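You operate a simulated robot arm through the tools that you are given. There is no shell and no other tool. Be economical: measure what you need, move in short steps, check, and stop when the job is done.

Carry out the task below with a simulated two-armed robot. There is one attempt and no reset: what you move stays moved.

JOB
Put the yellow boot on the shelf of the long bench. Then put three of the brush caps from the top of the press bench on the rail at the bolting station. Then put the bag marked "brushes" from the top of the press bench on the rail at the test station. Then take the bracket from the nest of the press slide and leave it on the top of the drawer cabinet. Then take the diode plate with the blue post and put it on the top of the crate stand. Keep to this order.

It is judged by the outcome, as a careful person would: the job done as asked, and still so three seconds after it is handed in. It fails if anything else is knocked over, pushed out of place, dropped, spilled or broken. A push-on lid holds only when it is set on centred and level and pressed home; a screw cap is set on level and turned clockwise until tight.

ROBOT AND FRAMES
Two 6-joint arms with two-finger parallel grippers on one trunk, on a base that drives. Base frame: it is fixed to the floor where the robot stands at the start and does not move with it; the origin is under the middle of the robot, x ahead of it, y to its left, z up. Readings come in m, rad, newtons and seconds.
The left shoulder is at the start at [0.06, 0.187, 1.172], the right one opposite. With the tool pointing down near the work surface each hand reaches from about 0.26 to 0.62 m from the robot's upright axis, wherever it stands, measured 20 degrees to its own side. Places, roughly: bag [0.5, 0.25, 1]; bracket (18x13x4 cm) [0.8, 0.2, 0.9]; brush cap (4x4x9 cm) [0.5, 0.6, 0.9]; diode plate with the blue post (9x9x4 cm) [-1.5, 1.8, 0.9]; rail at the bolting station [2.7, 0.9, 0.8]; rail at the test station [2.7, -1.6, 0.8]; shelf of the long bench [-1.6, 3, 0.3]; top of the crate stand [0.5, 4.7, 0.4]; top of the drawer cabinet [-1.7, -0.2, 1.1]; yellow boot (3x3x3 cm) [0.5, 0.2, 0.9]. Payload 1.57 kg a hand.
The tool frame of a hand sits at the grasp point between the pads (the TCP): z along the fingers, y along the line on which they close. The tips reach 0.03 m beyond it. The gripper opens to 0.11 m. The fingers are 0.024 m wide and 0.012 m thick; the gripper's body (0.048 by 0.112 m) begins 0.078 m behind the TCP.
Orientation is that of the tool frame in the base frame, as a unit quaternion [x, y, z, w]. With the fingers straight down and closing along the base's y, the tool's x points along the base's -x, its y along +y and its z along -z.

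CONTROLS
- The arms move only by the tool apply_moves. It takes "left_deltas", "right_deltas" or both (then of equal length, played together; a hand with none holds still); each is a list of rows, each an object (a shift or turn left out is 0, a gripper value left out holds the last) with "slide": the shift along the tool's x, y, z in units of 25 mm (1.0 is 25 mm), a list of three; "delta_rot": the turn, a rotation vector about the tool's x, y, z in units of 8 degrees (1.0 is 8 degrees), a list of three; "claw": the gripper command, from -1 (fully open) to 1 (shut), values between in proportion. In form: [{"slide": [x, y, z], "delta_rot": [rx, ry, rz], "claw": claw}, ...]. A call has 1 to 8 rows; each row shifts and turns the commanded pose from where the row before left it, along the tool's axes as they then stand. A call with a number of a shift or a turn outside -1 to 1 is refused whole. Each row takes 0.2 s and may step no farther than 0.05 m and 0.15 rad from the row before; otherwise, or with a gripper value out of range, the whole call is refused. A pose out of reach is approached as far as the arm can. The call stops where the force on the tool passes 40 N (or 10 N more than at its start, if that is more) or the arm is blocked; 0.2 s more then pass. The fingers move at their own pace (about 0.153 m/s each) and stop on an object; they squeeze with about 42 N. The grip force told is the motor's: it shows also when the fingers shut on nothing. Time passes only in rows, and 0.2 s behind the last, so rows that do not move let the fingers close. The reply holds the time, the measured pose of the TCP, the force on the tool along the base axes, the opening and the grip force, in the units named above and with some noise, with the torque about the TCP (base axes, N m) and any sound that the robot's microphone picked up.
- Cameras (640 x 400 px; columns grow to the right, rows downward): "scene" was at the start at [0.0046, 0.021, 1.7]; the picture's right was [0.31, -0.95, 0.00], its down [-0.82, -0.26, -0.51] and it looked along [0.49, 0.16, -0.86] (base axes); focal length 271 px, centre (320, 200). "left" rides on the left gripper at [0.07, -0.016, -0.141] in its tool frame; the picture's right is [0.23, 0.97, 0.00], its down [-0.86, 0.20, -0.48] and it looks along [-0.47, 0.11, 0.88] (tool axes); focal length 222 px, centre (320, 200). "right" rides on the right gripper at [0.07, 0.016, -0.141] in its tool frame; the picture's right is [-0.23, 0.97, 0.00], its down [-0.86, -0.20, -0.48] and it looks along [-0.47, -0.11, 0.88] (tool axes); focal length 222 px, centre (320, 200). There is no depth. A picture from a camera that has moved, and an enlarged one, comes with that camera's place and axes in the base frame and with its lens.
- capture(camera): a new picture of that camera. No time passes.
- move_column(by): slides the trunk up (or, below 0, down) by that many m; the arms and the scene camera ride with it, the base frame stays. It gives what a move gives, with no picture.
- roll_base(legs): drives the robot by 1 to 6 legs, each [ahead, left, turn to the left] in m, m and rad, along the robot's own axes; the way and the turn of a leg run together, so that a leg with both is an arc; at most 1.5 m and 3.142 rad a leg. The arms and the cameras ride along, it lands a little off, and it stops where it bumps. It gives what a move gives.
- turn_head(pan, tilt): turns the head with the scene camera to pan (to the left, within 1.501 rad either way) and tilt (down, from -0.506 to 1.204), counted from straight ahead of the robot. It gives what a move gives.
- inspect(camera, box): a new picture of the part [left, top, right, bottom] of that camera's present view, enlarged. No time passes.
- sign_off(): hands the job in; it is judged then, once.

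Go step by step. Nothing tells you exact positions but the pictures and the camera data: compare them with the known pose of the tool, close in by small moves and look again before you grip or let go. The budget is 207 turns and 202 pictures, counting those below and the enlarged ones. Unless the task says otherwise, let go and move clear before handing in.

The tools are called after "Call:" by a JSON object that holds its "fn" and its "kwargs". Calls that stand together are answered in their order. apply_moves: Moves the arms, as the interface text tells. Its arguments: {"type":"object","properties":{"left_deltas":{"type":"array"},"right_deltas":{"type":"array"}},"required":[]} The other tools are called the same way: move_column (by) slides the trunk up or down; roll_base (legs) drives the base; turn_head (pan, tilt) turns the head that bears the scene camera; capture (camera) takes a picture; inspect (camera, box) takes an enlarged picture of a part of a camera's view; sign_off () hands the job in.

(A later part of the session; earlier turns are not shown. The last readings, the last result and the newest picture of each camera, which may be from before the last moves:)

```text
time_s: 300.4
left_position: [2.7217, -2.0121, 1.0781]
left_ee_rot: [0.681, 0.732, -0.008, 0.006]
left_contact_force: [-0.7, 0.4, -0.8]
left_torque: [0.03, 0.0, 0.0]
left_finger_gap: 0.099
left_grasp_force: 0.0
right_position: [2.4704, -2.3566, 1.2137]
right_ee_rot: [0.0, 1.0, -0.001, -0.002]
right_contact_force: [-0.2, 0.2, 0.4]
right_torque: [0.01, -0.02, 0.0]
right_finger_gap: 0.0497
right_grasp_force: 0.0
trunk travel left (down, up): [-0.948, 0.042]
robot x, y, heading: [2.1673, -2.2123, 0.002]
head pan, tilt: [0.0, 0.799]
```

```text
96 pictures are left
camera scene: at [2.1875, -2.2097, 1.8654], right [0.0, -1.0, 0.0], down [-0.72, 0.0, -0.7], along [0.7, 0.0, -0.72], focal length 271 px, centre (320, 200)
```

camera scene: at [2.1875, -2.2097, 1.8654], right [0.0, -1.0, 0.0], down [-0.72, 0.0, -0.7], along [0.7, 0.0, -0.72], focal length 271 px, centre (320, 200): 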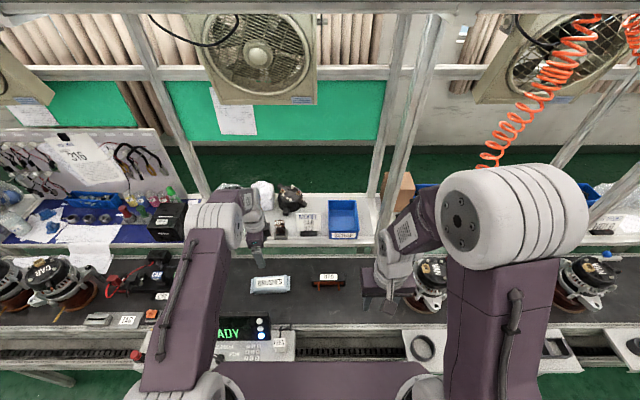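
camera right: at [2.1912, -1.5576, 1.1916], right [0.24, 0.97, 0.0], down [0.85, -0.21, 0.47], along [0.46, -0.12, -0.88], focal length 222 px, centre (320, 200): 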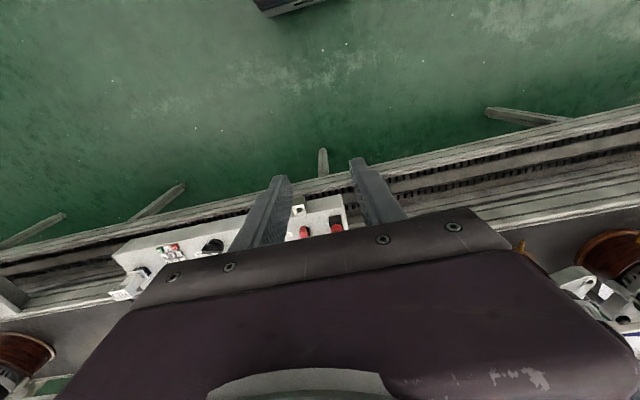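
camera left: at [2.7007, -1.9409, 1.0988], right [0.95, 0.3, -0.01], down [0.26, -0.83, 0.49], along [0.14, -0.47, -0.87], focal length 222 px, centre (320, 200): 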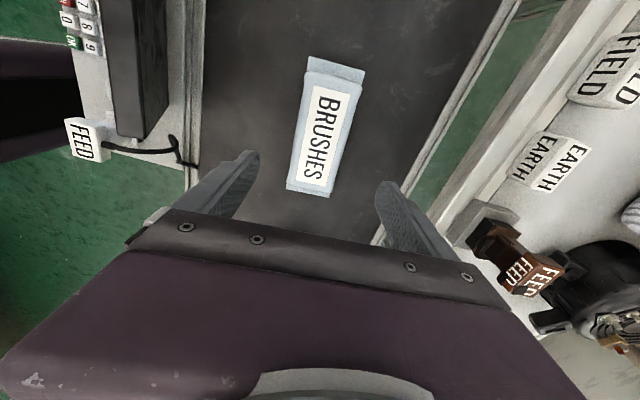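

The turn value was marginally too large; I repeat the drive with 3.14.

Call:
{"fn": "roll_base", "kwargs": {"legs": [[-0.5, 0, 0], [0, 0, 3.14], [0, -1.2, 0], [0, -1.2, 0]]}}

Call:
{"fn": "capture", "kwargs": {"camera": "scene"}}

```text
time_s: 321.9
left_position: [1.2404, 0.0076, 1.0764]
left_ee_rot: [0.71, -0.704, -0.006, -0.009]
left_contact_force: [0.1, 0.0, 0.4]
left_torque: [-0.02, 0.01, -0.01]
left_finger_gap: 0.0988
left_grasp_force: 0.0
right_position: [1.5147, 0.337, 1.214]
right_ee_rot: [0.999, -0.034, 0.002, -0.001]
right_contact_force: [0.2, 0.5, 0.2]
right_torque: [-0.02, 0.01, -0.02]
right_finger_gap: 0.0496
right_grasp_force: 0.1
trunk travel left (down, up): [-0.948, 0.042]
robot x, y, heading: [1.8089, 0.1713, 3.074]
head pan, tilt: [0.0, 0.799]
```

```text
95 pictures are left
camera scene: at [1.7876, 0.171, 1.8653], right [0.07, 1.0, 0.0], down [0.72, -0.05, -0.7], along [-0.7, 0.05, -0.72], focal length 271 px, centre (320, 200)
```

scene: 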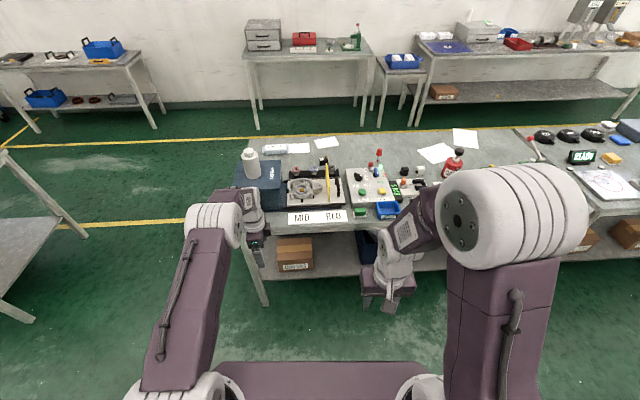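

I see the slide from behind with the bracket. I zoom in.

Call:
{"fn": "inspect", "kwargs": {"camera": "scene", "box": [230, 140, 390, 240]}}

Call:
{"fn": "inspect", "kwargs": {"camera": "scene", "box": [220, 0, 380, 100]}}

```text
4.00 times, centred on (310, 190) of scene
camera zoom: at [1.7876, 0.171, 1.8653], right [0.07, 1.0, 0.0], down [0.72, -0.05, -0.7], along [-0.7, 0.05, -0.72], focal length 1084 px, centre (360, 240)
```

zoom: 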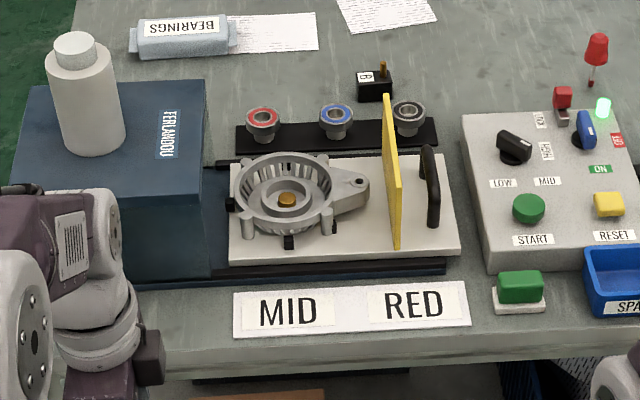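

```text
4.00 times, centred on (300, 50) of scene
camera zoom: at [1.7876, 0.171, 1.8653], right [0.07, 1.0, 0.0], down [0.72, -0.05, -0.7], along [-0.7, 0.05, -0.72], focal length 1084 px, centre (400, 800)
```

zoom: 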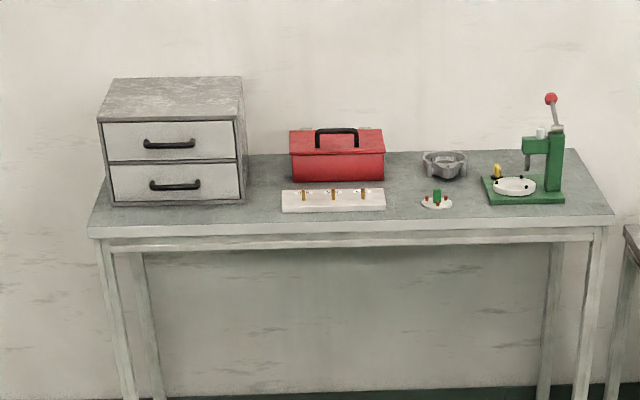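

The bracket is a cup with a central hub at ~(0.80, 0.148), and an ear toward the guard. I position the left hand (closing along x) above it.

Call:
{"fn": "roll_base", "kwargs": {"legs": [[0, 0, 0.067], [0, -0.185, 0], [0.45, 0, 0]]}}

Call:
{"fn": "capture", "kwargs": {"camera": "left"}}

Call:
{"fn": "capture", "kwargs": {"camera": "scene"}}

```text
time_s: 326.2
left_position: [0.8077, 0.1504, 1.0792]
left_ee_rot: [0.735, -0.678, -0.006, -0.007]
left_contact_force: [-0.5, -1.0, 0.7]
left_torque: [0.03, 0.02, -0.01]
left_finger_gap: 0.099
left_grasp_force: 0.0
right_position: [1.0544, 0.5, 1.2149]
right_ee_rot: [1.0, 0.003, 0.002, -0.001]
right_contact_force: [0.7, -0.2, 0.0]
right_torque: [0.03, 0.05, -0.04]
right_finger_gap: 0.0494
right_grasp_force: 0.2
trunk travel left (down, up): [-0.948, 0.042]
robot x, y, heading: [1.3602, 0.3584, -3.133]
head pan, tilt: [0.0, 0.799]
```

```text
92 pictures are left
camera left: at [0.8287, 0.0797, 1.2199], right [-0.95, -0.31, -0.01], down [-0.27, 0.83, 0.49], along [-0.15, 0.47, -0.87], focal length 222 px, centre (320, 200)
```

left: 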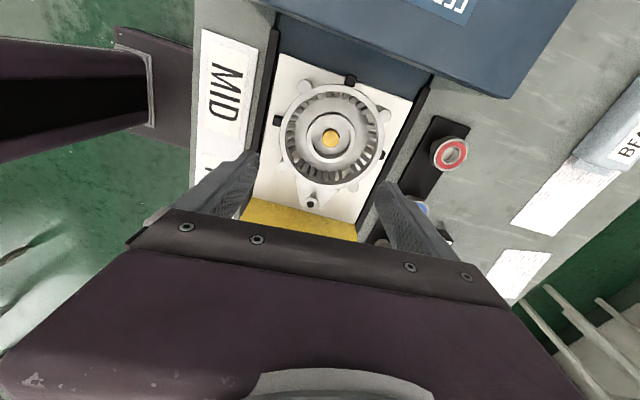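

```text
91 pictures are left
camera scene: at [1.3414, 0.3554, 1.8654], right [-0.01, 1.0, 0.0], down [0.72, 0.0, -0.7], along [-0.7, 0.0, -0.72], focal length 271 px, centre (320, 200)
```

scene: 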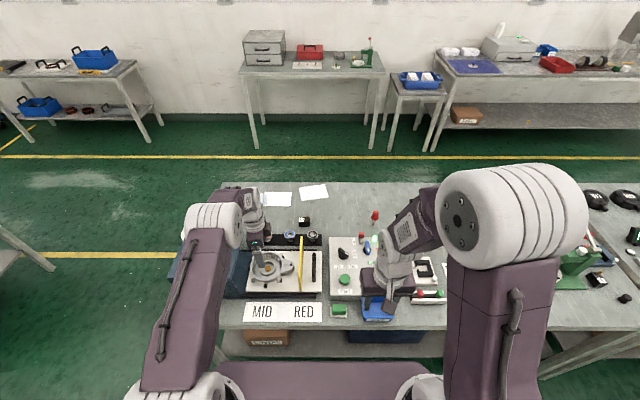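

Call:
{"fn": "inspect", "kwargs": {"camera": "left", "box": [250, 60, 410, 160]}}

Call:
{"fn": "inspect", "kwargs": {"camera": "left", "box": [230, 130, 390, 230]}}

Call:
{"fn": "inspect", "kwargs": {"camera": "scene", "box": [230, 225, 350, 300]}}

```text
4.00 times, centred on (330, 110) of left
camera zoom: at [0.8287, 0.0797, 1.2199], right [-0.95, -0.31, -0.01], down [-0.27, 0.83, 0.49], along [-0.15, 0.47, -0.87], focal length 888 px, centre (280, 560)
```

zoom: 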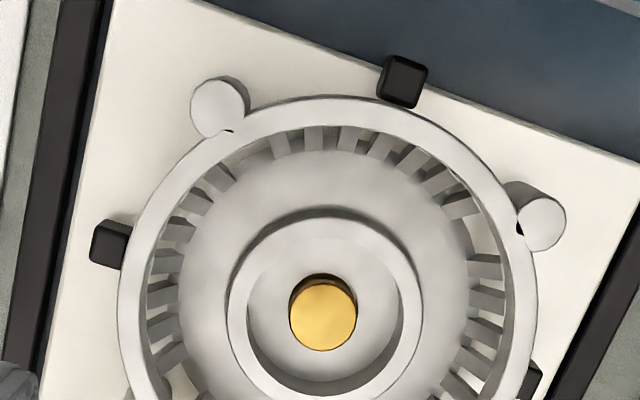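

```text
4.00 times, centred on (310, 180) of left
camera zoom: at [0.8287, 0.0797, 1.2199], right [-0.95, -0.31, -0.01], down [-0.27, 0.83, 0.49], along [-0.15, 0.47, -0.87], focal length 888 px, centre (360, 280)
```

zoom: 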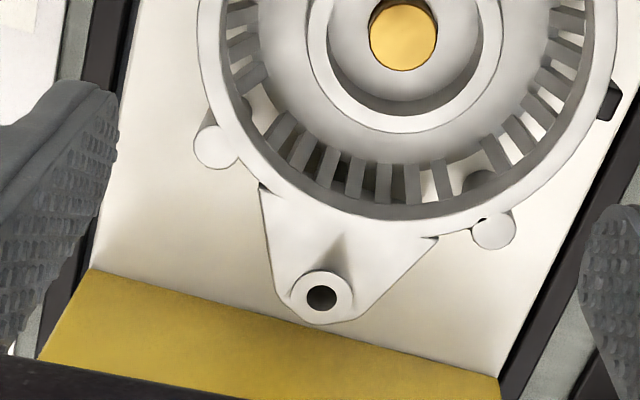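

```text
5.33 times, centred on (290, 262) of scene
camera zoom: at [1.3414, 0.3554, 1.8654], right [-0.01, 1.0, 0.0], down [0.72, 0.0, -0.7], along [-0.7, 0.0, -0.72], focal length 1446 px, centre (480, -133)
```

zoom: 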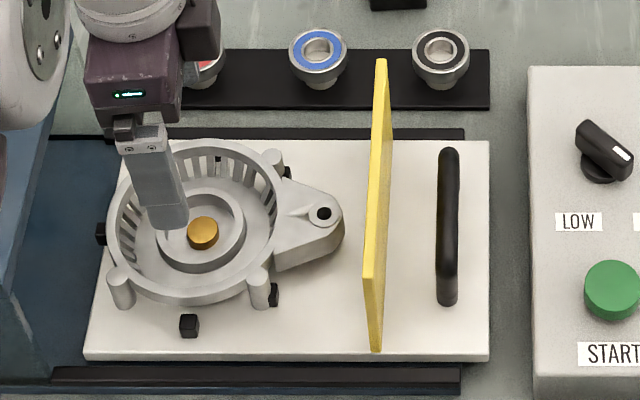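

The hub ring (OD ≈ 60 mm) in the cup centre is a good balanced grip from above, at ≈(0.795, 0.143). I rotate the left gripper back to close along y.

Call:
{"fn": "apply_moves", "kwargs": {"left_deltas": [{"delta_rot": [0, 0, -1]}, {"delta_rot": [0, 0, -1]}, {"delta_rot": [0, 0, -1]}, {"delta_rot": [0, 0, -1]}, {"delta_rot": [0, 0, -1]}, {"delta_rot": [0, 0, -1]}, {"delta_rot": [0, 0, -1]}, {"delta_rot": [0, 0, -1]}]}}

Call:
{"fn": "apply_moves", "kwargs": {"left_deltas": [{"delta_rot": [0, 0, -1], "claw": -0.36}, {"delta_rot": [0, 0, -1]}, {"delta_rot": [0, 0, -0.7]}, {"slide": [-0.5, 0.28, 0]}, {}]}}

Call:
{"fn": "capture", "kwargs": {"camera": "left"}}

```text
time_s: 328.0
left_position: [0.8057, 0.1528, 1.0774]
left_ee_rot: [0.983, -0.183, -0.001, -0.01]
left_contact_force: [0.6, 0.0, -0.2]
left_torque: [0.0, 0.01, -0.01]
left_finger_gap: 0.0992
left_grasp_force: 0.0
right_position: [1.0532, 0.4999, 1.2143]
right_ee_rot: [1.0, 0.004, 0.003, -0.001]
right_contact_force: [-0.4, 0.1, 0.4]
right_torque: [-0.03, 0.0, 0.01]
right_finger_gap: 0.0494
right_grasp_force: 0.2
trunk travel left (down, up): [-0.948, 0.042]
robot x, y, heading: [1.3557, 0.3575, -3.138]
head pan, tilt: [0.0, 0.799]
```

```text
time_s: 329.2
left_position: [0.7926, 0.1441, 1.0777]
left_ee_rot: [1.0, 0.003, 0.001, -0.011]
left_contact_force: [-0.2, 0.5, -0.4]
left_torque: [0.0, 0.01, 0.01]
left_finger_gap: 0.0747
left_grasp_force: 0.1
right_position: [1.0536, 0.4988, 1.2136]
right_ee_rot: [1.0, 0.003, 0.002, -0.001]
right_contact_force: [0.8, 0.8, 0.0]
right_torque: [-0.01, 0.03, 0.02]
right_finger_gap: 0.0496
right_grasp_force: 0.0
trunk travel left (down, up): [-0.948, 0.042]
robot x, y, heading: [1.3575, 0.3599, -3.137]
head pan, tilt: [0.0, 0.799]
```

```text
87 pictures are left
camera left: at [0.8623, 0.1574, 1.2202], right [0.23, -0.97, -0.02], down [-0.86, -0.21, 0.47], along [-0.46, -0.09, -0.88], focal length 222 px, centre (320, 200)
```

left: 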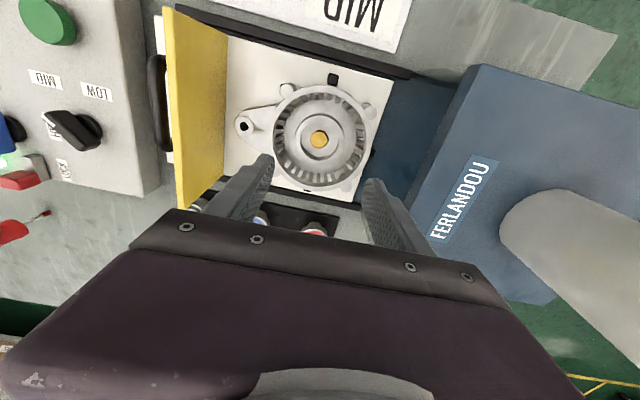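

Call:
{"fn": "apply_moves", "kwargs": {"left_deltas": [{"slide": [0.25, -0.2, 0.8]}, {"slide": [0, 0, 0.8]}, {"slide": [0, 0, 0.4]}, {}]}}

Call:
{"fn": "capture", "kwargs": {"camera": "left"}}

Call:
{"fn": "inspect", "kwargs": {"camera": "left", "box": [240, 100, 400, 200]}}

```text
time_s: 330.2
left_position: [0.8002, 0.1524, 1.0292]
left_ee_rot: [1.0, 0.003, 0.001, -0.01]
left_contact_force: [-0.7, 0.2, 0.0]
left_torque: [0.0, 0.0, 0.02]
left_finger_gap: 0.0748
left_grasp_force: 0.0
right_position: [1.0536, 0.4988, 1.2129]
right_ee_rot: [1.0, 0.004, 0.003, 0.0]
right_contact_force: [-0.3, 1.2, -0.6]
right_torque: [0.02, 0.02, 0.01]
right_finger_gap: 0.0496
right_grasp_force: 0.1
trunk travel left (down, up): [-0.948, 0.042]
robot x, y, heading: [1.3648, 0.3526, -3.136]
head pan, tilt: [0.0, 0.799]
```

```text
86 pictures are left
camera left: at [0.8689, 0.1639, 1.1705], right [0.23, -0.97, -0.02], down [-0.86, -0.21, 0.47], along [-0.46, -0.09, -0.88], focal length 222 px, centre (320, 200)
```

left: 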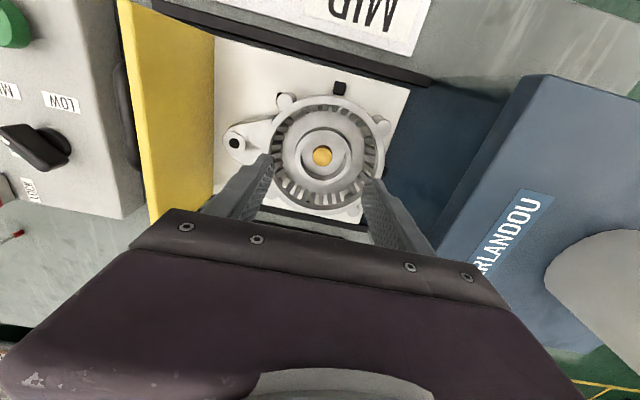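

```text
4.00 times, centred on (320, 150) of left
camera zoom: at [0.8689, 0.1639, 1.1705], right [0.23, -0.97, -0.02], down [-0.86, -0.21, 0.47], along [-0.46, -0.09, -0.88], focal length 888 px, centre (320, 400)
```

zoom: 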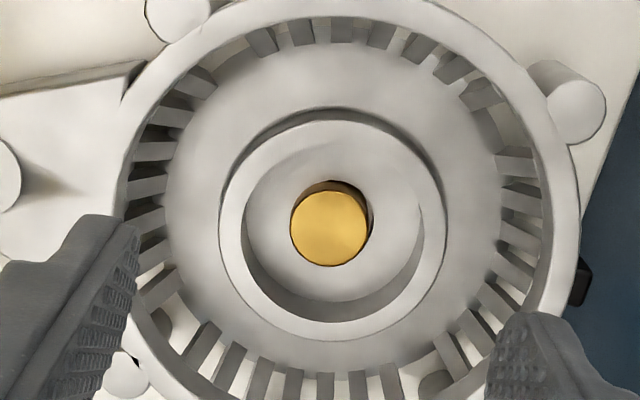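

Hub centre refined to ≈(0.798, 0.149). I set the opening to 66 mm and descend just above the rim.

Call:
{"fn": "apply_moves", "kwargs": {"left_deltas": [{"slide": [-0.08, 0.14, 0.6], "claw": -0.2}, {"slide": [0, 0, 0.8]}, {}]}}

Call:
{"fn": "inspect", "kwargs": {"camera": "left", "box": [220, 110, 420, 235]}}

Call:
{"fn": "inspect", "kwargs": {"camera": "scene", "box": [230, 225, 350, 300]}}

```text
time_s: 331.0
left_position: [0.7989, 0.1482, 0.9936]
left_ee_rot: [1.0, 0.002, 0.0, -0.011]
left_contact_force: [-0.9, 0.0, 0.4]
left_torque: [0.0, -0.04, -0.02]
left_finger_gap: 0.0659
left_grasp_force: 0.0
right_position: [1.054, 0.4988, 1.2138]
right_ee_rot: [1.0, 0.004, 0.003, 0.0]
right_contact_force: [0.0, -0.2, -0.4]
right_torque: [-0.03, 0.03, 0.02]
right_finger_gap: 0.0496
right_grasp_force: 0.2
trunk travel left (down, up): [-0.948, 0.042]
robot x, y, heading: [1.3559, 0.352, -3.136]
head pan, tilt: [0.0, 0.799]
```

```text
3.20 times, centred on (320, 172) of left
camera zoom: at [0.8672, 0.1605, 1.1357], right [0.23, -0.97, -0.02], down [-0.86, -0.21, 0.47], along [-0.46, -0.09, -0.88], focal length 711 px, centre (320, 288)
```

zoom: 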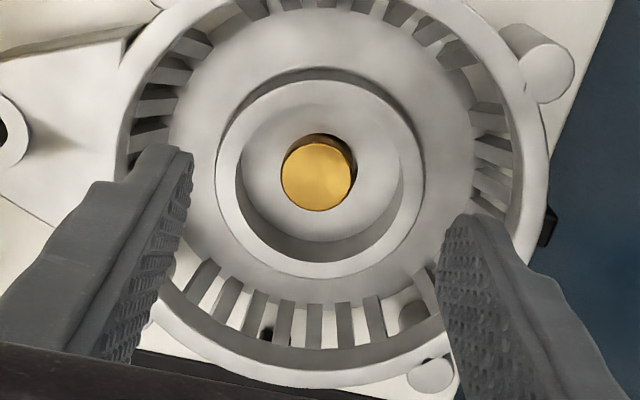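

```text
5.33 times, centred on (290, 262) of scene
camera zoom: at [1.3386, 0.3554, 1.8654], right [-0.01, 1.0, 0.0], down [0.72, 0.0, -0.7], along [-0.7, 0.0, -0.72], focal length 1446 px, centre (480, -133)
```

zoom: 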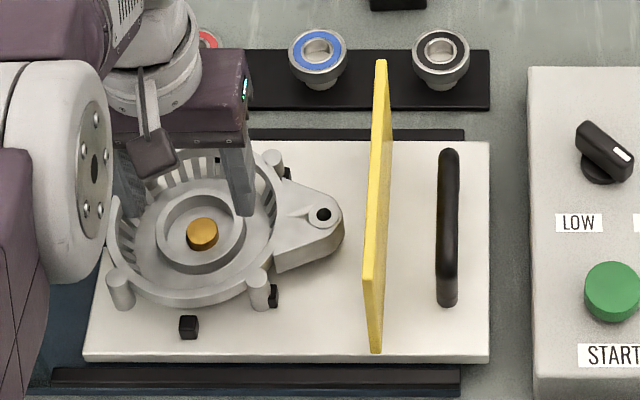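

Centred within 2 mm. I descend into the cup in small steps.

Call:
{"fn": "apply_moves", "kwargs": {"left_deltas": [{"slide": [-0.08, 0, 0.4]}, {"slide": [0, 0, 0.4]}, {"slide": [0, 0, 0.2]}, {}]}}

Call:
{"fn": "inspect", "kwargs": {"camera": "left", "box": [220, 110, 420, 235]}}

Call:
{"fn": "inspect", "kwargs": {"camera": "scene", "box": [230, 225, 350, 300]}}

```text
time_s: 332.0
left_position: [0.8035, 0.1479, 0.9711]
left_ee_rot: [1.0, 0.003, 0.002, -0.01]
left_contact_force: [0.0, 0.0, 0.3]
left_torque: [-0.03, 0.03, -0.01]
left_finger_gap: 0.0663
left_grasp_force: 0.1
left hand out of reach, approached as far as the arm can: row 2, 3
right_position: [1.0523, 0.4984, 1.2129]
right_ee_rot: [1.0, 0.003, 0.003, -0.001]
right_contact_force: [-0.6, 0.3, 0.2]
right_torque: [0.02, 0.01, 0.0]
right_finger_gap: 0.0497
right_grasp_force: 0.1
trunk travel left (down, up): [-0.948, 0.042]
robot x, y, heading: [1.3611, 0.3542, -3.133]
head pan, tilt: [0.0, 0.799]
```

```text
3.20 times, centred on (320, 172) of left
camera zoom: at [0.8713, 0.1609, 1.1132], right [0.23, -0.97, -0.02], down [-0.86, -0.21, 0.47], along [-0.46, -0.09, -0.88], focal length 711 px, centre (320, 288)
```

zoom: 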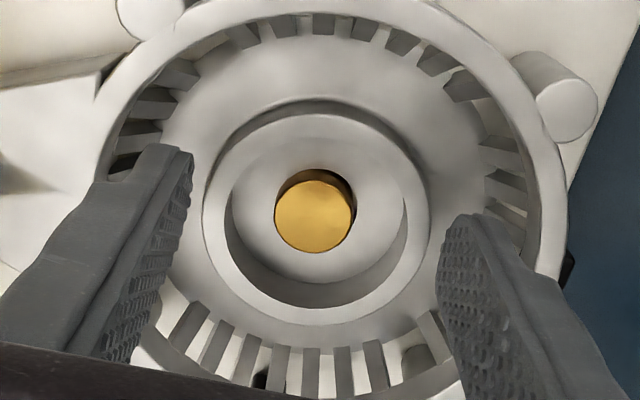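

```text
5.33 times, centred on (290, 262) of scene
camera zoom: at [1.3383, 0.3549, 1.8653], right [-0.01, 1.0, 0.0], down [0.72, 0.0, -0.7], along [-0.7, 0.0, -0.72], focal length 1446 px, centre (480, -133)
```

zoom: 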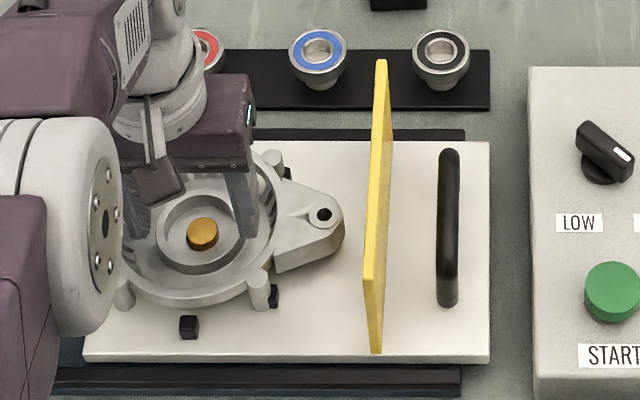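

The arm hit its reach limit; I lift 3 cm, drive 3 cm closer, and use the column for descent.

Call:
{"fn": "move_column", "kwargs": {"by": 0.03}}

Call:
{"fn": "roll_base", "kwargs": {"legs": [[0.03, 0, 0]]}}

Call:
{"fn": "apply_moves", "kwargs": {"left_deltas": [{"slide": [0.5, 0, 0]}, {"slide": [0.4, 0, 0]}]}}

Call:
{"fn": "inspect", "kwargs": {"camera": "left", "box": [220, 110, 420, 235]}}

```text
time_s: 332.7
left_position: [0.802, 0.1489, 1.0017]
left_ee_rot: [1.0, 0.003, 0.001, -0.01]
left_contact_force: [1.1, -0.2, -1.0]
left_torque: [0.01, -0.01, -0.01]
left_finger_gap: 0.0661
left_grasp_force: 0.1
right_position: [1.0541, 0.4991, 1.2432]
right_ee_rot: [1.0, 0.003, 0.003, -0.001]
right_contact_force: [0.1, -0.5, 0.6]
right_torque: [-0.01, -0.03, -0.02]
right_finger_gap: 0.0496
right_grasp_force: 0.0
trunk travel left (down, up): [-0.978, 0.012]
robot x, y, heading: [1.3551, 0.3479, -3.135]
head pan, tilt: [0.0, 0.799]
```

```text
time_s: 333.6
left_position: [0.7791, 0.1475, 1.0059]
left_ee_rot: [1.0, 0.002, -0.002, -0.011]
left_contact_force: [0.2, -0.2, 0.5]
left_torque: [-0.01, 0.1, -0.02]
left_finger_gap: 0.066
left_grasp_force: 0.0
right_position: [1.03, 0.4977, 1.2453]
right_ee_rot: [1.0, 0.003, -0.001, -0.001]
right_contact_force: [1.4, 0.1, 0.1]
right_torque: [0.02, 0.09, -0.02]
right_finger_gap: 0.0493
right_grasp_force: 0.1
trunk travel left (down, up): [-0.978, 0.012]
robot x, y, heading: [1.3281, 0.3547, -3.136]
head pan, tilt: [0.0, 0.799]
```

```text
time_s: 334.1
left_position: [0.7964, 0.1485, 1.0016]
left_ee_rot: [1.0, 0.003, 0.0, -0.01]
left_contact_force: [-0.2, 0.2, 0.4]
left_torque: [0.03, 0.01, 0.0]
left_finger_gap: 0.0659
left_grasp_force: 0.0
right_position: [1.0254, 0.4992, 1.2441]
right_ee_rot: [1.0, 0.003, 0.002, -0.002]
right_contact_force: [0.6, -0.1, 0.0]
right_torque: [0.0, 0.02, -0.03]
right_finger_gap: 0.0491
right_grasp_force: 0.0
trunk travel left (down, up): [-0.978, 0.012]
robot x, y, heading: [1.3284, 0.3544, -3.135]
head pan, tilt: [0.0, 0.799]
```

```text
3.20 times, centred on (320, 172) of left
camera zoom: at [0.866, 0.1608, 1.1444], right [0.23, -0.97, -0.02], down [-0.85, -0.21, 0.47], along [-0.47, -0.09, -0.88], focal length 711 px, centre (320, 288)
```

zoom: 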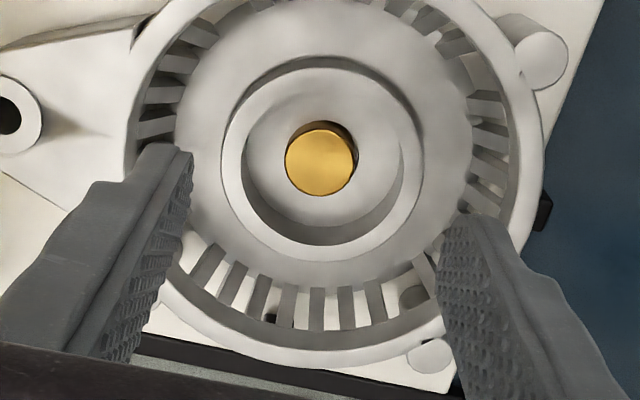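

Call:
{"fn": "move_column", "kwargs": {"by": -0.036}}

Call:
{"fn": "inspect", "kwargs": {"camera": "left", "box": [220, 110, 420, 235]}}

Call:
{"fn": "inspect", "kwargs": {"camera": "scene", "box": [230, 225, 350, 300]}}

```text
time_s: 334.9
left_position: [0.7956, 0.1481, 0.9671]
left_ee_rot: [1.0, 0.003, 0.001, -0.011]
left_contact_force: [0.7, 0.1, 0.6]
left_torque: [0.02, 0.0, 0.0]
left_finger_gap: 0.0661
left_grasp_force: 0.0
right_position: [1.0233, 0.4991, 1.2081]
right_ee_rot: [1.0, 0.002, 0.003, -0.002]
right_contact_force: [-0.2, 0.4, -0.3]
right_torque: [-0.01, -0.02, 0.01]
right_finger_gap: 0.0496
right_grasp_force: 0.1
trunk travel left (down, up): [-0.942, 0.048]
robot x, y, heading: [1.3252, 0.3541, -3.134]
head pan, tilt: [0.0, 0.799]
```

```text
3.20 times, centred on (320, 172) of left
camera zoom: at [0.8648, 0.1609, 1.1078], right [0.23, -0.97, -0.02], down [-0.85, -0.21, 0.47], along [-0.46, -0.09, -0.88], focal length 711 px, centre (320, 288)
```

zoom: 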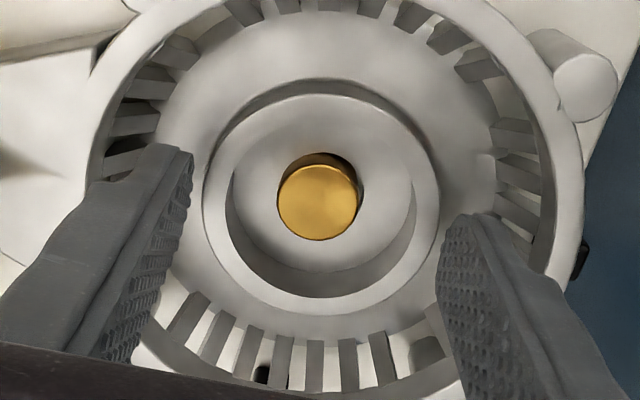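

```text
5.33 times, centred on (290, 262) of scene
camera zoom: at [1.3096, 0.3549, 1.8594], right [-0.01, 1.0, 0.0], down [0.72, 0.0, -0.7], along [-0.7, 0.0, -0.72], focal length 1446 px, centre (480, -133)
```

zoom: 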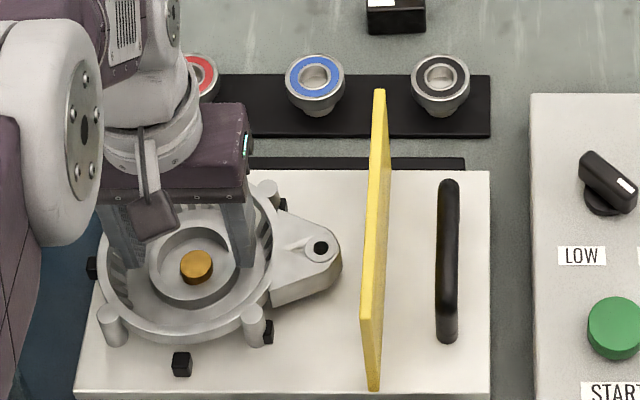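

Call:
{"fn": "move_column", "kwargs": {"by": -0.008}}

Call:
{"fn": "move_column", "kwargs": {"by": -0.004}}

Call:
{"fn": "inspect", "kwargs": {"camera": "left", "box": [220, 110, 420, 235]}}

```text
time_s: 335.5
left_position: [0.7953, 0.1478, 0.9576]
left_ee_rot: [1.0, 0.002, 0.002, -0.011]
left_contact_force: [-0.1, -0.2, -0.9]
left_torque: [0.03, 0.02, -0.03]
left_finger_gap: 0.0662
left_grasp_force: 0.0
right_position: [1.0227, 0.4982, 1.1994]
right_ee_rot: [1.0, 0.003, 0.003, 0.0]
right_contact_force: [0.2, -0.4, 0.4]
right_torque: [0.01, 0.03, -0.02]
right_finger_gap: 0.0496
right_grasp_force: 0.0
trunk travel left (down, up): [-0.934, 0.056]
robot x, y, heading: [1.3277, 0.3574, -3.136]
head pan, tilt: [0.0, 0.799]
```

```text
time_s: 336.1
left_position: [0.7946, 0.1475, 0.9532]
left_ee_rot: [1.0, 0.003, 0.002, -0.012]
left_contact_force: [0.0, 0.2, 0.1]
left_torque: [0.01, 0.01, 0.01]
left_finger_gap: 0.0658
left_grasp_force: 0.1
right_position: [1.0231, 0.4976, 1.1955]
right_ee_rot: [1.0, 0.004, 0.003, -0.001]
right_contact_force: [-0.2, 0.6, 0.1]
right_torque: [-0.03, 0.0, 0.0]
right_finger_gap: 0.0498
right_grasp_force: 0.1
trunk travel left (down, up): [-0.93, 0.06]
robot x, y, heading: [1.3281, 0.3545, -3.137]
head pan, tilt: [0.0, 0.799]
```

```text
3.20 times, centred on (320, 172) of left
camera zoom: at [0.8635, 0.1608, 1.0952], right [0.23, -0.97, -0.02], down [-0.86, -0.21, 0.47], along [-0.46, -0.09, -0.88], focal length 711 px, centre (320, 288)
```

zoom: 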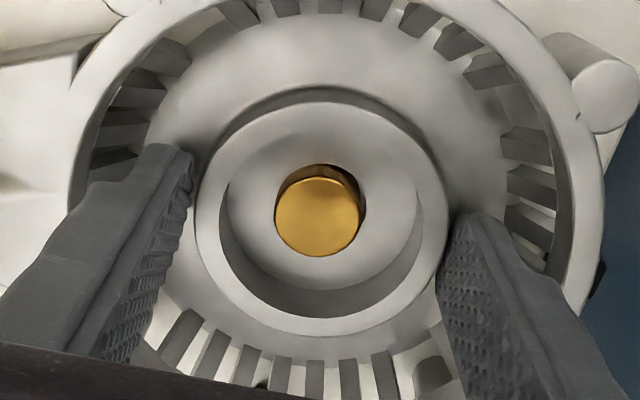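

Call:
{"fn": "move_column", "kwargs": {"by": -0.004}}

Call:
{"fn": "move_column", "kwargs": {"by": -0.003}}

Call:
{"fn": "inspect", "kwargs": {"camera": "left", "box": [220, 110, 420, 235]}}

```text
time_s: 336.6
left_position: [0.7949, 0.1477, 0.9475]
left_ee_rot: [1.0, 0.003, 0.002, -0.011]
left_contact_force: [-0.4, 0.0, 0.7]
left_torque: [0.01, -0.02, -0.01]
left_finger_gap: 0.0663
left_grasp_force: 0.0
right_position: [1.023, 0.4986, 1.1914]
right_ee_rot: [1.0, 0.003, 0.002, 0.0]
right_contact_force: [-0.9, 0.3, 0.3]
right_torque: [-0.01, 0.01, 0.02]
right_finger_gap: 0.0496
right_grasp_force: 0.0
trunk travel left (down, up): [-0.926, 0.064]
robot x, y, heading: [1.3274, 0.3583, -3.136]
head pan, tilt: [0.0, 0.799]
```

```text
time_s: 337.1
left_position: [0.7947, 0.1486, 0.9466]
left_ee_rot: [1.0, 0.002, 0.001, -0.009]
left_contact_force: [1.2, -2.0, 6.7]
left_torque: [-0.29, -0.01, 0.07]
left_finger_gap: 0.0661
left_grasp_force: 0.2
right_position: [1.0244, 0.4992, 1.1887]
right_ee_rot: [1.0, 0.004, 0.002, 0.0]
right_contact_force: [0.9, -1.1, 0.8]
right_torque: [0.0, 0.0, 0.04]
right_finger_gap: 0.0496
right_grasp_force: 0.2
trunk travel left (down, up): [-0.923, 0.067]
robot x, y, heading: [1.3262, 0.3548, -3.135]
head pan, tilt: [0.0, 0.799]
```

```text
3.20 times, centred on (320, 172) of left
camera zoom: at [0.8642, 0.1611, 1.089], right [0.23, -0.97, -0.02], down [-0.85, -0.21, 0.47], along [-0.46, -0.09, -0.88], focal length 711 px, centre (320, 288)
```

zoom: 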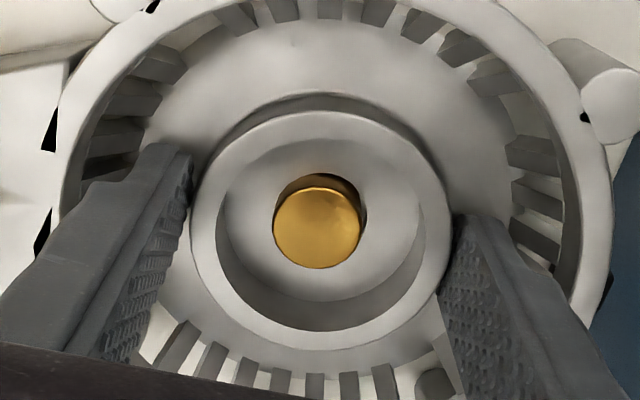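

Floor contact. I raise 2 mm and close on the hub.

Call:
{"fn": "move_column", "kwargs": {"by": 0.003}}

Call:
{"fn": "apply_moves", "kwargs": {"left_deltas": [{"claw": 0}, {"claw": 1}, {"claw": 1}, {"claw": 1}]}}

Call:
{"fn": "inspect", "kwargs": {"camera": "left", "box": [220, 110, 420, 235]}}

```text
time_s: 337.6
left_position: [0.7947, 0.1479, 0.9487]
left_ee_rot: [1.0, 0.002, 0.002, -0.011]
left_contact_force: [-1.0, -0.3, 0.1]
left_torque: [-0.02, -0.03, 0.02]
left_finger_gap: 0.066
left_grasp_force: 0.1
right_position: [1.0229, 0.4995, 1.191]
right_ee_rot: [1.0, 0.004, 0.002, 0.0]
right_contact_force: [0.2, 0.6, -1.2]
right_torque: [-0.03, 0.0, 0.05]
right_finger_gap: 0.0494
right_grasp_force: 0.0
trunk travel left (down, up): [-0.926, 0.064]
robot x, y, heading: [1.3293, 0.3546, -3.139]
head pan, tilt: [0.0, 0.799]
```

```text
time_s: 338.6
left_position: [0.7942, 0.1482, 0.9494]
left_ee_rot: [1.0, 0.003, 0.001, -0.011]
left_contact_force: [1.2, -0.3, 0.4]
left_torque: [-0.41, -0.02, 0.04]
left_finger_gap: 0.0635
left_grasp_force: 42.4
right_position: [1.0243, 0.499, 1.1908]
right_ee_rot: [1.0, 0.004, 0.002, -0.002]
right_contact_force: [0.1, 0.0, 0.5]
right_torque: [-0.01, -0.03, 0.02]
right_finger_gap: 0.0494
right_grasp_force: 0.1
trunk travel left (down, up): [-0.926, 0.064]
robot x, y, heading: [1.3248, 0.3552, -3.136]
head pan, tilt: [0.0, 0.799]
```

```text
3.20 times, centred on (320, 172) of left
camera zoom: at [0.864, 0.1609, 1.0913], right [0.23, -0.97, -0.02], down [-0.86, -0.21, 0.47], along [-0.46, -0.09, -0.88], focal length 711 px, centre (320, 288)
```

zoom: 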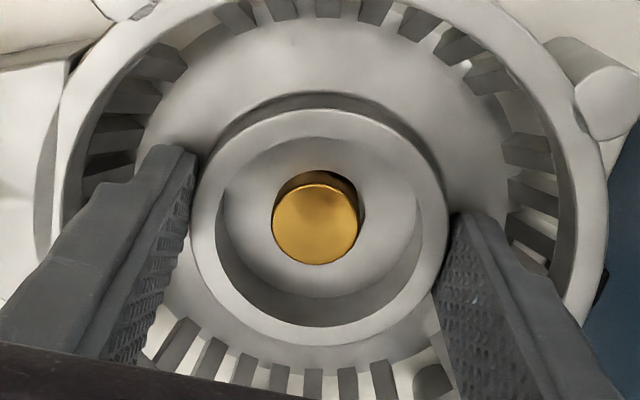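

Gripped (42 N, gap 63.5 mm). I lift slowly and check.

Call:
{"fn": "move_column", "kwargs": {"by": 0.03}}

Call:
{"fn": "capture", "kwargs": {"camera": "left"}}

Call:
{"fn": "inspect", "kwargs": {"camera": "scene", "box": [230, 225, 350, 300]}}

```text
time_s: 339.4
left_position: [0.7944, 0.1473, 0.9792]
left_ee_rot: [1.0, 0.002, 0.002, -0.011]
left_contact_force: [0.5, -0.1, -5.8]
left_torque: [-0.11, -0.02, 0.03]
left_finger_gap: 0.0638
left_grasp_force: 42.3
right_position: [1.0226, 0.4985, 1.2207]
right_ee_rot: [1.0, 0.003, 0.003, -0.001]
right_contact_force: [-0.1, -0.1, -0.3]
right_torque: [-0.01, 0.01, -0.03]
right_finger_gap: 0.0493
right_grasp_force: 0.2
trunk travel left (down, up): [-0.956, 0.034]
robot x, y, heading: [1.3278, 0.3534, -3.135]
head pan, tilt: [0.0, 0.799]
```

```text
74 pictures are left
camera left: at [0.8634, 0.1607, 1.121], right [0.23, -0.97, -0.02], down [-0.86, -0.21, 0.47], along [-0.46, -0.09, -0.88], focal length 222 px, centre (320, 200)
```

left: 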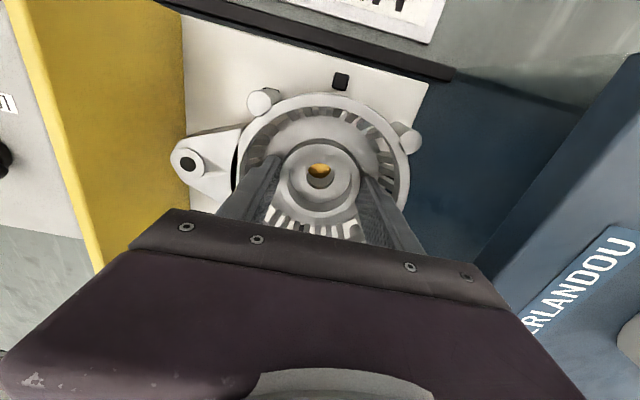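

```text
5.33 times, centred on (290, 262) of scene
camera zoom: at [1.3071, 0.3546, 1.8734], right [-0.01, 1.0, 0.0], down [0.72, 0.0, -0.7], along [-0.7, 0.0, -0.72], focal length 1446 px, centre (480, -133)
```

zoom: 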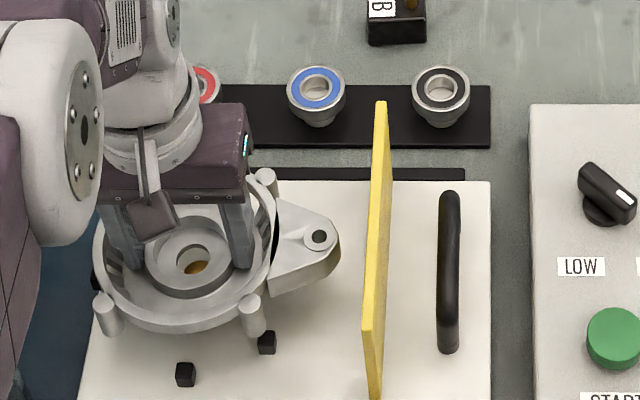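

The bracket is lifted (≈0.6 kg) and level. I raise it further clear of the guard and back away.

Call:
{"fn": "move_column", "kwargs": {"by": 0.03}}

Call:
{"fn": "apply_moves", "kwargs": {"left_deltas": [{"slide": [0, 0, -0.8]}, {"slide": [0, 0, -0.8]}, {"slide": [0, 0, -0.8]}, {"slide": [0, 0, -0.8]}, {"slide": [0, 0, -0.8]}, {"slide": [0, 0, -0.8]}]}}

Call:
{"fn": "capture", "kwargs": {"camera": "scene"}}

```text
time_s: 340.1
left_position: [0.7936, 0.1486, 1.0083]
left_ee_rot: [1.0, 0.002, 0.002, -0.011]
left_contact_force: [-0.5, -0.3, -5.5]
left_torque: [-0.08, 0.0, 0.01]
left_finger_gap: 0.0636
left_grasp_force: 42.0
right_position: [1.0217, 0.4978, 1.2509]
right_ee_rot: [1.0, 0.003, 0.004, -0.002]
right_contact_force: [-0.5, -0.3, -0.6]
right_torque: [-0.03, -0.01, -0.02]
right_finger_gap: 0.0494
right_grasp_force: 0.1
trunk travel left (down, up): [-0.986, 0.004]
robot x, y, heading: [1.327, 0.3512, -3.134]
head pan, tilt: [0.0, 0.799]
```

```text
time_s: 341.5
left_position: [0.7969, 0.1451, 1.1279]
left_ee_rot: [1.0, 0.003, 0.002, -0.01]
left_contact_force: [-0.5, 0.4, -6.3]
left_torque: [-0.12, -0.03, 0.0]
left_finger_gap: 0.0639
left_grasp_force: 42.3
right_position: [1.022, 0.4987, 1.2517]
right_ee_rot: [1.0, 0.004, 0.002, -0.001]
right_contact_force: [1.2, 1.3, -0.5]
right_torque: [0.03, -0.02, 0.04]
right_finger_gap: 0.0496
right_grasp_force: 0.0
trunk travel left (down, up): [-0.986, 0.004]
robot x, y, heading: [1.3291, 0.3541, -3.133]
head pan, tilt: [0.0, 0.799]
```

```text
72 pictures are left
camera scene: at [1.3071, 0.3547, 1.9033], right [-0.01, 1.0, 0.0], down [0.72, 0.0, -0.7], along [-0.7, 0.0, -0.72], focal length 271 px, centre (320, 200)
```

scene: 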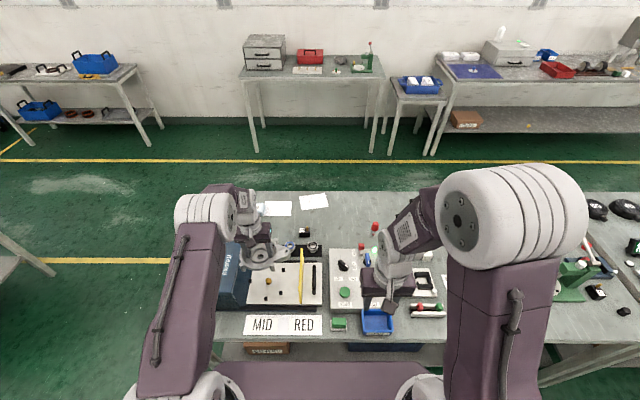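

The boot on the shelf is also visible in place. Now I raise the bracket hand and drive around to the drawer cabinet.

Call:
{"fn": "apply_moves", "kwargs": {"left_deltas": [{"slide": [0.3, 0, -0.9]}, {"slide": [0.3, 0, -0.9]}, {"slide": [0.3, 0, -0.9]}, {"slide": [0.3, 0, -0.9]}, {"slide": [0.3, 0, -0.9]}]}}

Call:
{"fn": "roll_base", "kwargs": {"legs": [[-0.38, 0, 0], [0, 1.28, 0], [1.05, 0, 0], [1.05, 0, 0], [0, -0.97, 0]]}}

Call:
{"fn": "turn_head", "kwargs": {"pan": 0.2, "tilt": 0.65}}

Call:
{"fn": "capture", "kwargs": {"camera": "scene"}}

```text
time_s: 342.7
left_position: [0.8341, 0.1436, 1.2403]
left_ee_rot: [1.0, 0.003, 0.002, -0.011]
left_contact_force: [0.2, -1.0, -5.8]
left_torque: [-0.08, -0.01, -0.01]
left_finger_gap: 0.0636
left_grasp_force: 42.1
right_position: [1.0231, 0.4989, 1.252]
right_ee_rot: [1.0, 0.003, 0.002, -0.001]
right_contact_force: [-0.6, 0.1, -0.1]
right_torque: [-0.02, 0.02, 0.03]
right_finger_gap: 0.0492
right_grasp_force: 0.1
trunk travel left (down, up): [-0.986, 0.004]
robot x, y, heading: [1.3274, 0.3518, -3.133]
head pan, tilt: [0.0, 0.799]
```

```text
time_s: 365.7
left_position: [-0.8258, -0.0901, 1.2405]
left_ee_rot: [1.0, -0.013, 0.002, -0.01]
left_contact_force: [-0.4, -0.7, -5.9]
left_torque: [-0.1, 0.02, -0.01]
left_finger_gap: 0.0632
left_grasp_force: 42.0
right_position: [-0.6263, 0.2575, 1.2508]
right_ee_rot: [1.0, -0.013, 0.003, -0.001]
right_contact_force: [-0.3, -0.5, -0.3]
right_torque: [0.02, 0.0, 0.03]
right_finger_gap: 0.0494
right_grasp_force: 0.0
trunk travel left (down, up): [-0.986, 0.004]
robot x, y, heading: [-0.322, 0.1049, 3.117]
head pan, tilt: [0.0, 0.799]
```

```text
time_s: 366.4
left_position: [-0.8257, -0.0902, 1.2408]
left_ee_rot: [1.0, -0.014, 0.002, -0.009]
left_contact_force: [-0.4, -1.2, -5.9]
left_torque: [-0.13, 0.0, 0.01]
left_finger_gap: 0.0636
left_grasp_force: 42.0
right_position: [-0.6253, 0.2582, 1.2518]
right_ee_rot: [1.0, -0.012, 0.004, -0.001]
right_contact_force: [0.4, -0.6, 0.1]
right_torque: [0.04, 0.01, 0.0]
right_finger_gap: 0.0495
right_grasp_force: 0.0
trunk travel left (down, up): [-0.986, 0.004]
robot x, y, heading: [-0.3233, 0.1082, 3.115]
head pan, tilt: [0.201, 0.649]
```

```text
71 pictures are left
camera scene: at [-0.3503, 0.088, 1.9159], right [-0.17, 0.98, 0.0], down [0.6, 0.11, -0.8], along [-0.78, -0.14, -0.61], focal length 271 px, centre (320, 200)
```

scene: 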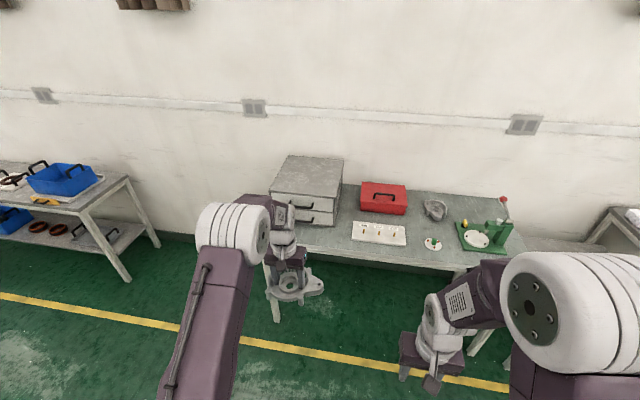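

Cabinet top spans x≈-1.43…-1.83, y≈-0.36…-0.02 at z≈1.10. I extend the hand a bit and approach to place at (-1.55, -0.22).

Call:
{"fn": "apply_moves", "kwargs": {"left_deltas": [{"slide": [-0.9, 0, 0]}, {"slide": [-0.9, 0, 0]}, {"slide": [-0.8, 0, 0]}]}}

Call:
{"fn": "roll_base", "kwargs": {"legs": [[0, 0, 0.026], [0, 0.115, 0], [0.6, 0, 0]]}}

Call:
{"fn": "capture", "kwargs": {"camera": "left"}}

Call:
{"fn": "capture", "kwargs": {"camera": "scene"}}

```text
time_s: 367.2
left_position: [-0.8913, -0.0877, 1.2406]
left_ee_rot: [1.0, -0.013, 0.003, -0.011]
left_contact_force: [-0.5, -0.3, -5.6]
left_torque: [-0.15, 0.0, -0.03]
left_finger_gap: 0.0637
left_grasp_force: 42.4
right_position: [-0.6263, 0.259, 1.2517]
right_ee_rot: [1.0, -0.012, 0.004, -0.001]
right_contact_force: [-0.8, -0.3, 0.3]
right_torque: [0.01, 0.01, 0.01]
right_finger_gap: 0.0494
right_grasp_force: 0.1
trunk travel left (down, up): [-0.986, 0.004]
robot x, y, heading: [-0.3256, 0.1065, 3.113]
head pan, tilt: [0.201, 0.649]
```

```text
time_s: 371.8
left_position: [-1.4877, -0.2129, 1.2415]
left_ee_rot: [1.0, -0.002, 0.0, -0.011]
left_contact_force: [0.0, 0.3, -5.5]
left_torque: [-0.13, 0.02, -0.04]
left_finger_gap: 0.0634
left_grasp_force: 42.1
right_position: [-1.2306, 0.1372, 1.2525]
right_ee_rot: [1.0, -0.001, 0.003, -0.002]
right_contact_force: [0.4, 0.0, 0.7]
right_torque: [-0.04, 0.03, -0.02]
right_finger_gap: 0.0495
right_grasp_force: 0.1
trunk travel left (down, up): [-0.986, 0.004]
robot x, y, heading: [-0.9279, -0.0076, 3.135]
head pan, tilt: [0.201, 0.649]
```

```text
70 pictures are left
camera left: at [-1.4185, -0.2006, 1.3838], right [0.22, -0.97, -0.02], down [-0.86, -0.21, 0.47], along [-0.46, -0.09, -0.88], focal length 222 px, centre (320, 200)
```

left: 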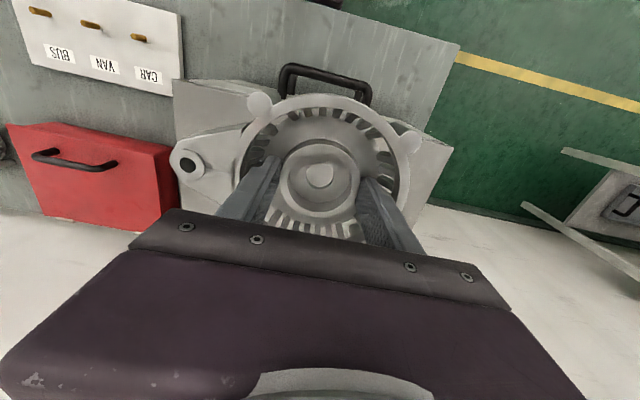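

```text
69 pictures are left
camera scene: at [-0.9506, -0.0252, 1.916], right [-0.2, 0.98, 0.0], down [0.59, 0.12, -0.8], along [-0.78, -0.16, -0.6], focal length 271 px, centre (320, 200)
```

scene: 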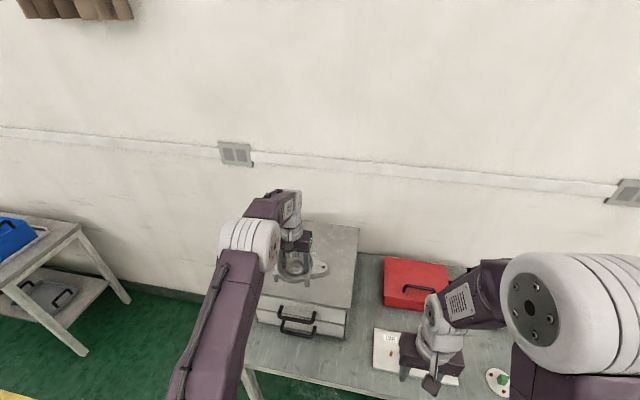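

I move 8 cm further in and lower.

Call:
{"fn": "roll_base", "kwargs": {"legs": [[0.08, 0, 0.004]]}}

Call:
{"fn": "move_column", "kwargs": {"by": -0.075}}

Call:
{"fn": "capture", "kwargs": {"camera": "left"}}

Call:
{"fn": "inspect", "kwargs": {"camera": "scene", "box": [220, 200, 380, 300]}}

```text
time_s: 372.9
left_position: [-1.5548, -0.2153, 1.2464]
left_ee_rot: [1.0, 0.0, -0.003, -0.01]
left_contact_force: [1.9, -0.1, -5.7]
left_torque: [-0.14, 0.06, 0.01]
left_finger_gap: 0.0636
left_grasp_force: 41.7
right_position: [-1.2996, 0.1374, 1.2535]
right_ee_rot: [1.0, 0.002, -0.002, -0.001]
right_contact_force: [0.8, -0.7, 0.2]
right_torque: [0.01, 0.07, 0.01]
right_finger_gap: 0.0495
right_grasp_force: 0.0
trunk travel left (down, up): [-0.986, 0.004]
robot x, y, heading: [-1.0051, -0.0086, -3.136]
head pan, tilt: [0.201, 0.649]
```

```text
time_s: 374.0
left_position: [-1.5658, -0.2158, 1.1656]
left_ee_rot: [1.0, -0.001, 0.003, -0.01]
left_contact_force: [0.0, 0.0, -6.3]
left_torque: [-0.15, -0.05, 0.02]
left_finger_gap: 0.0635
left_grasp_force: 42.3
right_position: [-1.3108, 0.1382, 1.176]
right_ee_rot: [1.0, 0.001, 0.003, 0.0]
right_contact_force: [0.1, 0.0, 0.3]
right_torque: [-0.02, 0.01, -0.02]
right_finger_gap: 0.0493
right_grasp_force: 0.0
trunk travel left (down, up): [-0.911, 0.079]
robot x, y, heading: [-1.0036, -0.0065, -3.141]
head pan, tilt: [0.201, 0.649]
```

```text
68 pictures are left
camera left: at [-1.4975, -0.2022, 1.3079], right [0.23, -0.97, -0.02], down [-0.86, -0.21, 0.47], along [-0.46, -0.09, -0.88], focal length 222 px, centre (320, 200)
```

left: 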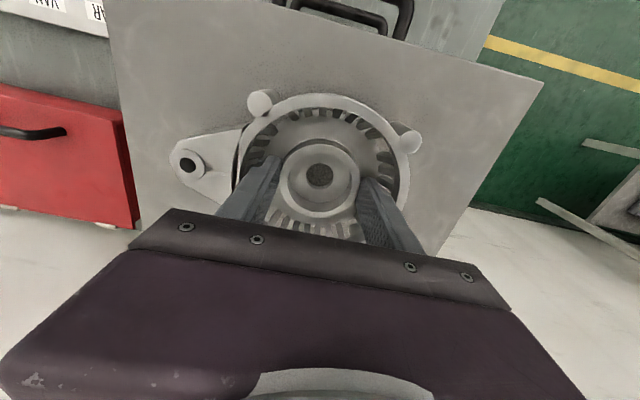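

```text
4.00 times, centred on (300, 250) of scene
camera zoom: at [-1.0314, -0.0249, 1.8409], right [-0.2, 0.98, 0.0], down [0.59, 0.12, -0.8], along [-0.78, -0.16, -0.61], focal length 1084 px, centre (400, 0)
```

zoom: 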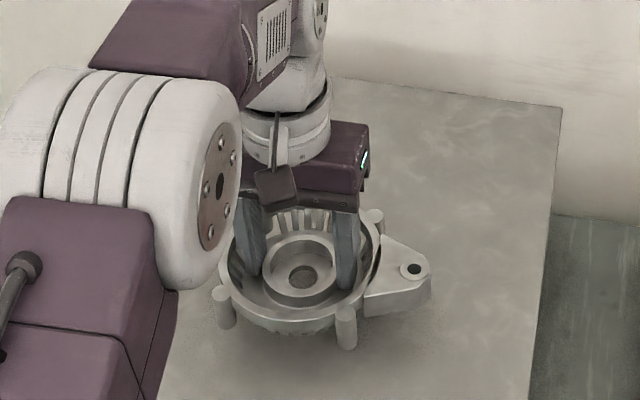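

Well centred over the cabinet top. I lower in small steps to contact.

Call:
{"fn": "move_column", "kwargs": {"by": -0.015}}

Call:
{"fn": "move_column", "kwargs": {"by": -0.005}}

Call:
{"fn": "move_column", "kwargs": {"by": -0.003}}

```text
time_s: 374.6
left_position: [-1.5669, -0.2144, 1.1508]
left_ee_rot: [1.0, -0.001, 0.003, -0.011]
left_contact_force: [0.5, -0.4, -5.8]
left_torque: [-0.15, 0.0, 0.03]
left_finger_gap: 0.0636
left_grasp_force: 41.4
right_position: [-1.3107, 0.1383, 1.1604]
right_ee_rot: [1.0, 0.001, 0.004, -0.001]
right_contact_force: [-0.4, 0.3, 0.2]
right_torque: [-0.04, 0.0, 0.01]
right_finger_gap: 0.0494
right_grasp_force: 0.0
trunk travel left (down, up): [-0.896, 0.094]
robot x, y, heading: [-1.0049, -0.0083, -3.143]
head pan, tilt: [0.201, 0.649]
```

```text
time_s: 375.2
left_position: [-1.5658, -0.2147, 1.1454]
left_ee_rot: [1.0, 0.0, 0.003, -0.011]
left_contact_force: [-0.2, 0.3, -6.9]
left_torque: [-0.15, -0.06, -0.01]
left_finger_gap: 0.0637
left_grasp_force: 42.1
right_position: [-1.3113, 0.138, 1.1562]
right_ee_rot: [1.0, 0.001, 0.003, -0.001]
right_contact_force: [-0.7, 0.5, 0.1]
right_torque: [-0.03, -0.02, -0.01]
right_finger_gap: 0.0492
right_grasp_force: 0.0
trunk travel left (down, up): [-0.891, 0.099]
robot x, y, heading: [-1.0052, -0.0107, -3.136]
head pan, tilt: [0.201, 0.649]
```

```text
time_s: 375.7
left_position: [-1.5654, -0.2149, 1.143]
left_ee_rot: [1.0, 0.0, 0.002, -0.01]
left_contact_force: [0.0, 0.9, -6.7]
left_torque: [-0.13, -0.03, 0.01]
left_finger_gap: 0.0633
left_grasp_force: 42.3
right_position: [-1.3114, 0.1378, 1.1539]
right_ee_rot: [1.0, 0.001, 0.004, -0.001]
right_contact_force: [0.2, -0.7, -0.5]
right_torque: [0.0, 0.0, -0.03]
right_finger_gap: 0.0495
right_grasp_force: 0.0
trunk travel left (down, up): [-0.888, 0.102]
robot x, y, heading: [-1.0057, -0.0065, -3.143]
head pan, tilt: [0.201, 0.649]
```

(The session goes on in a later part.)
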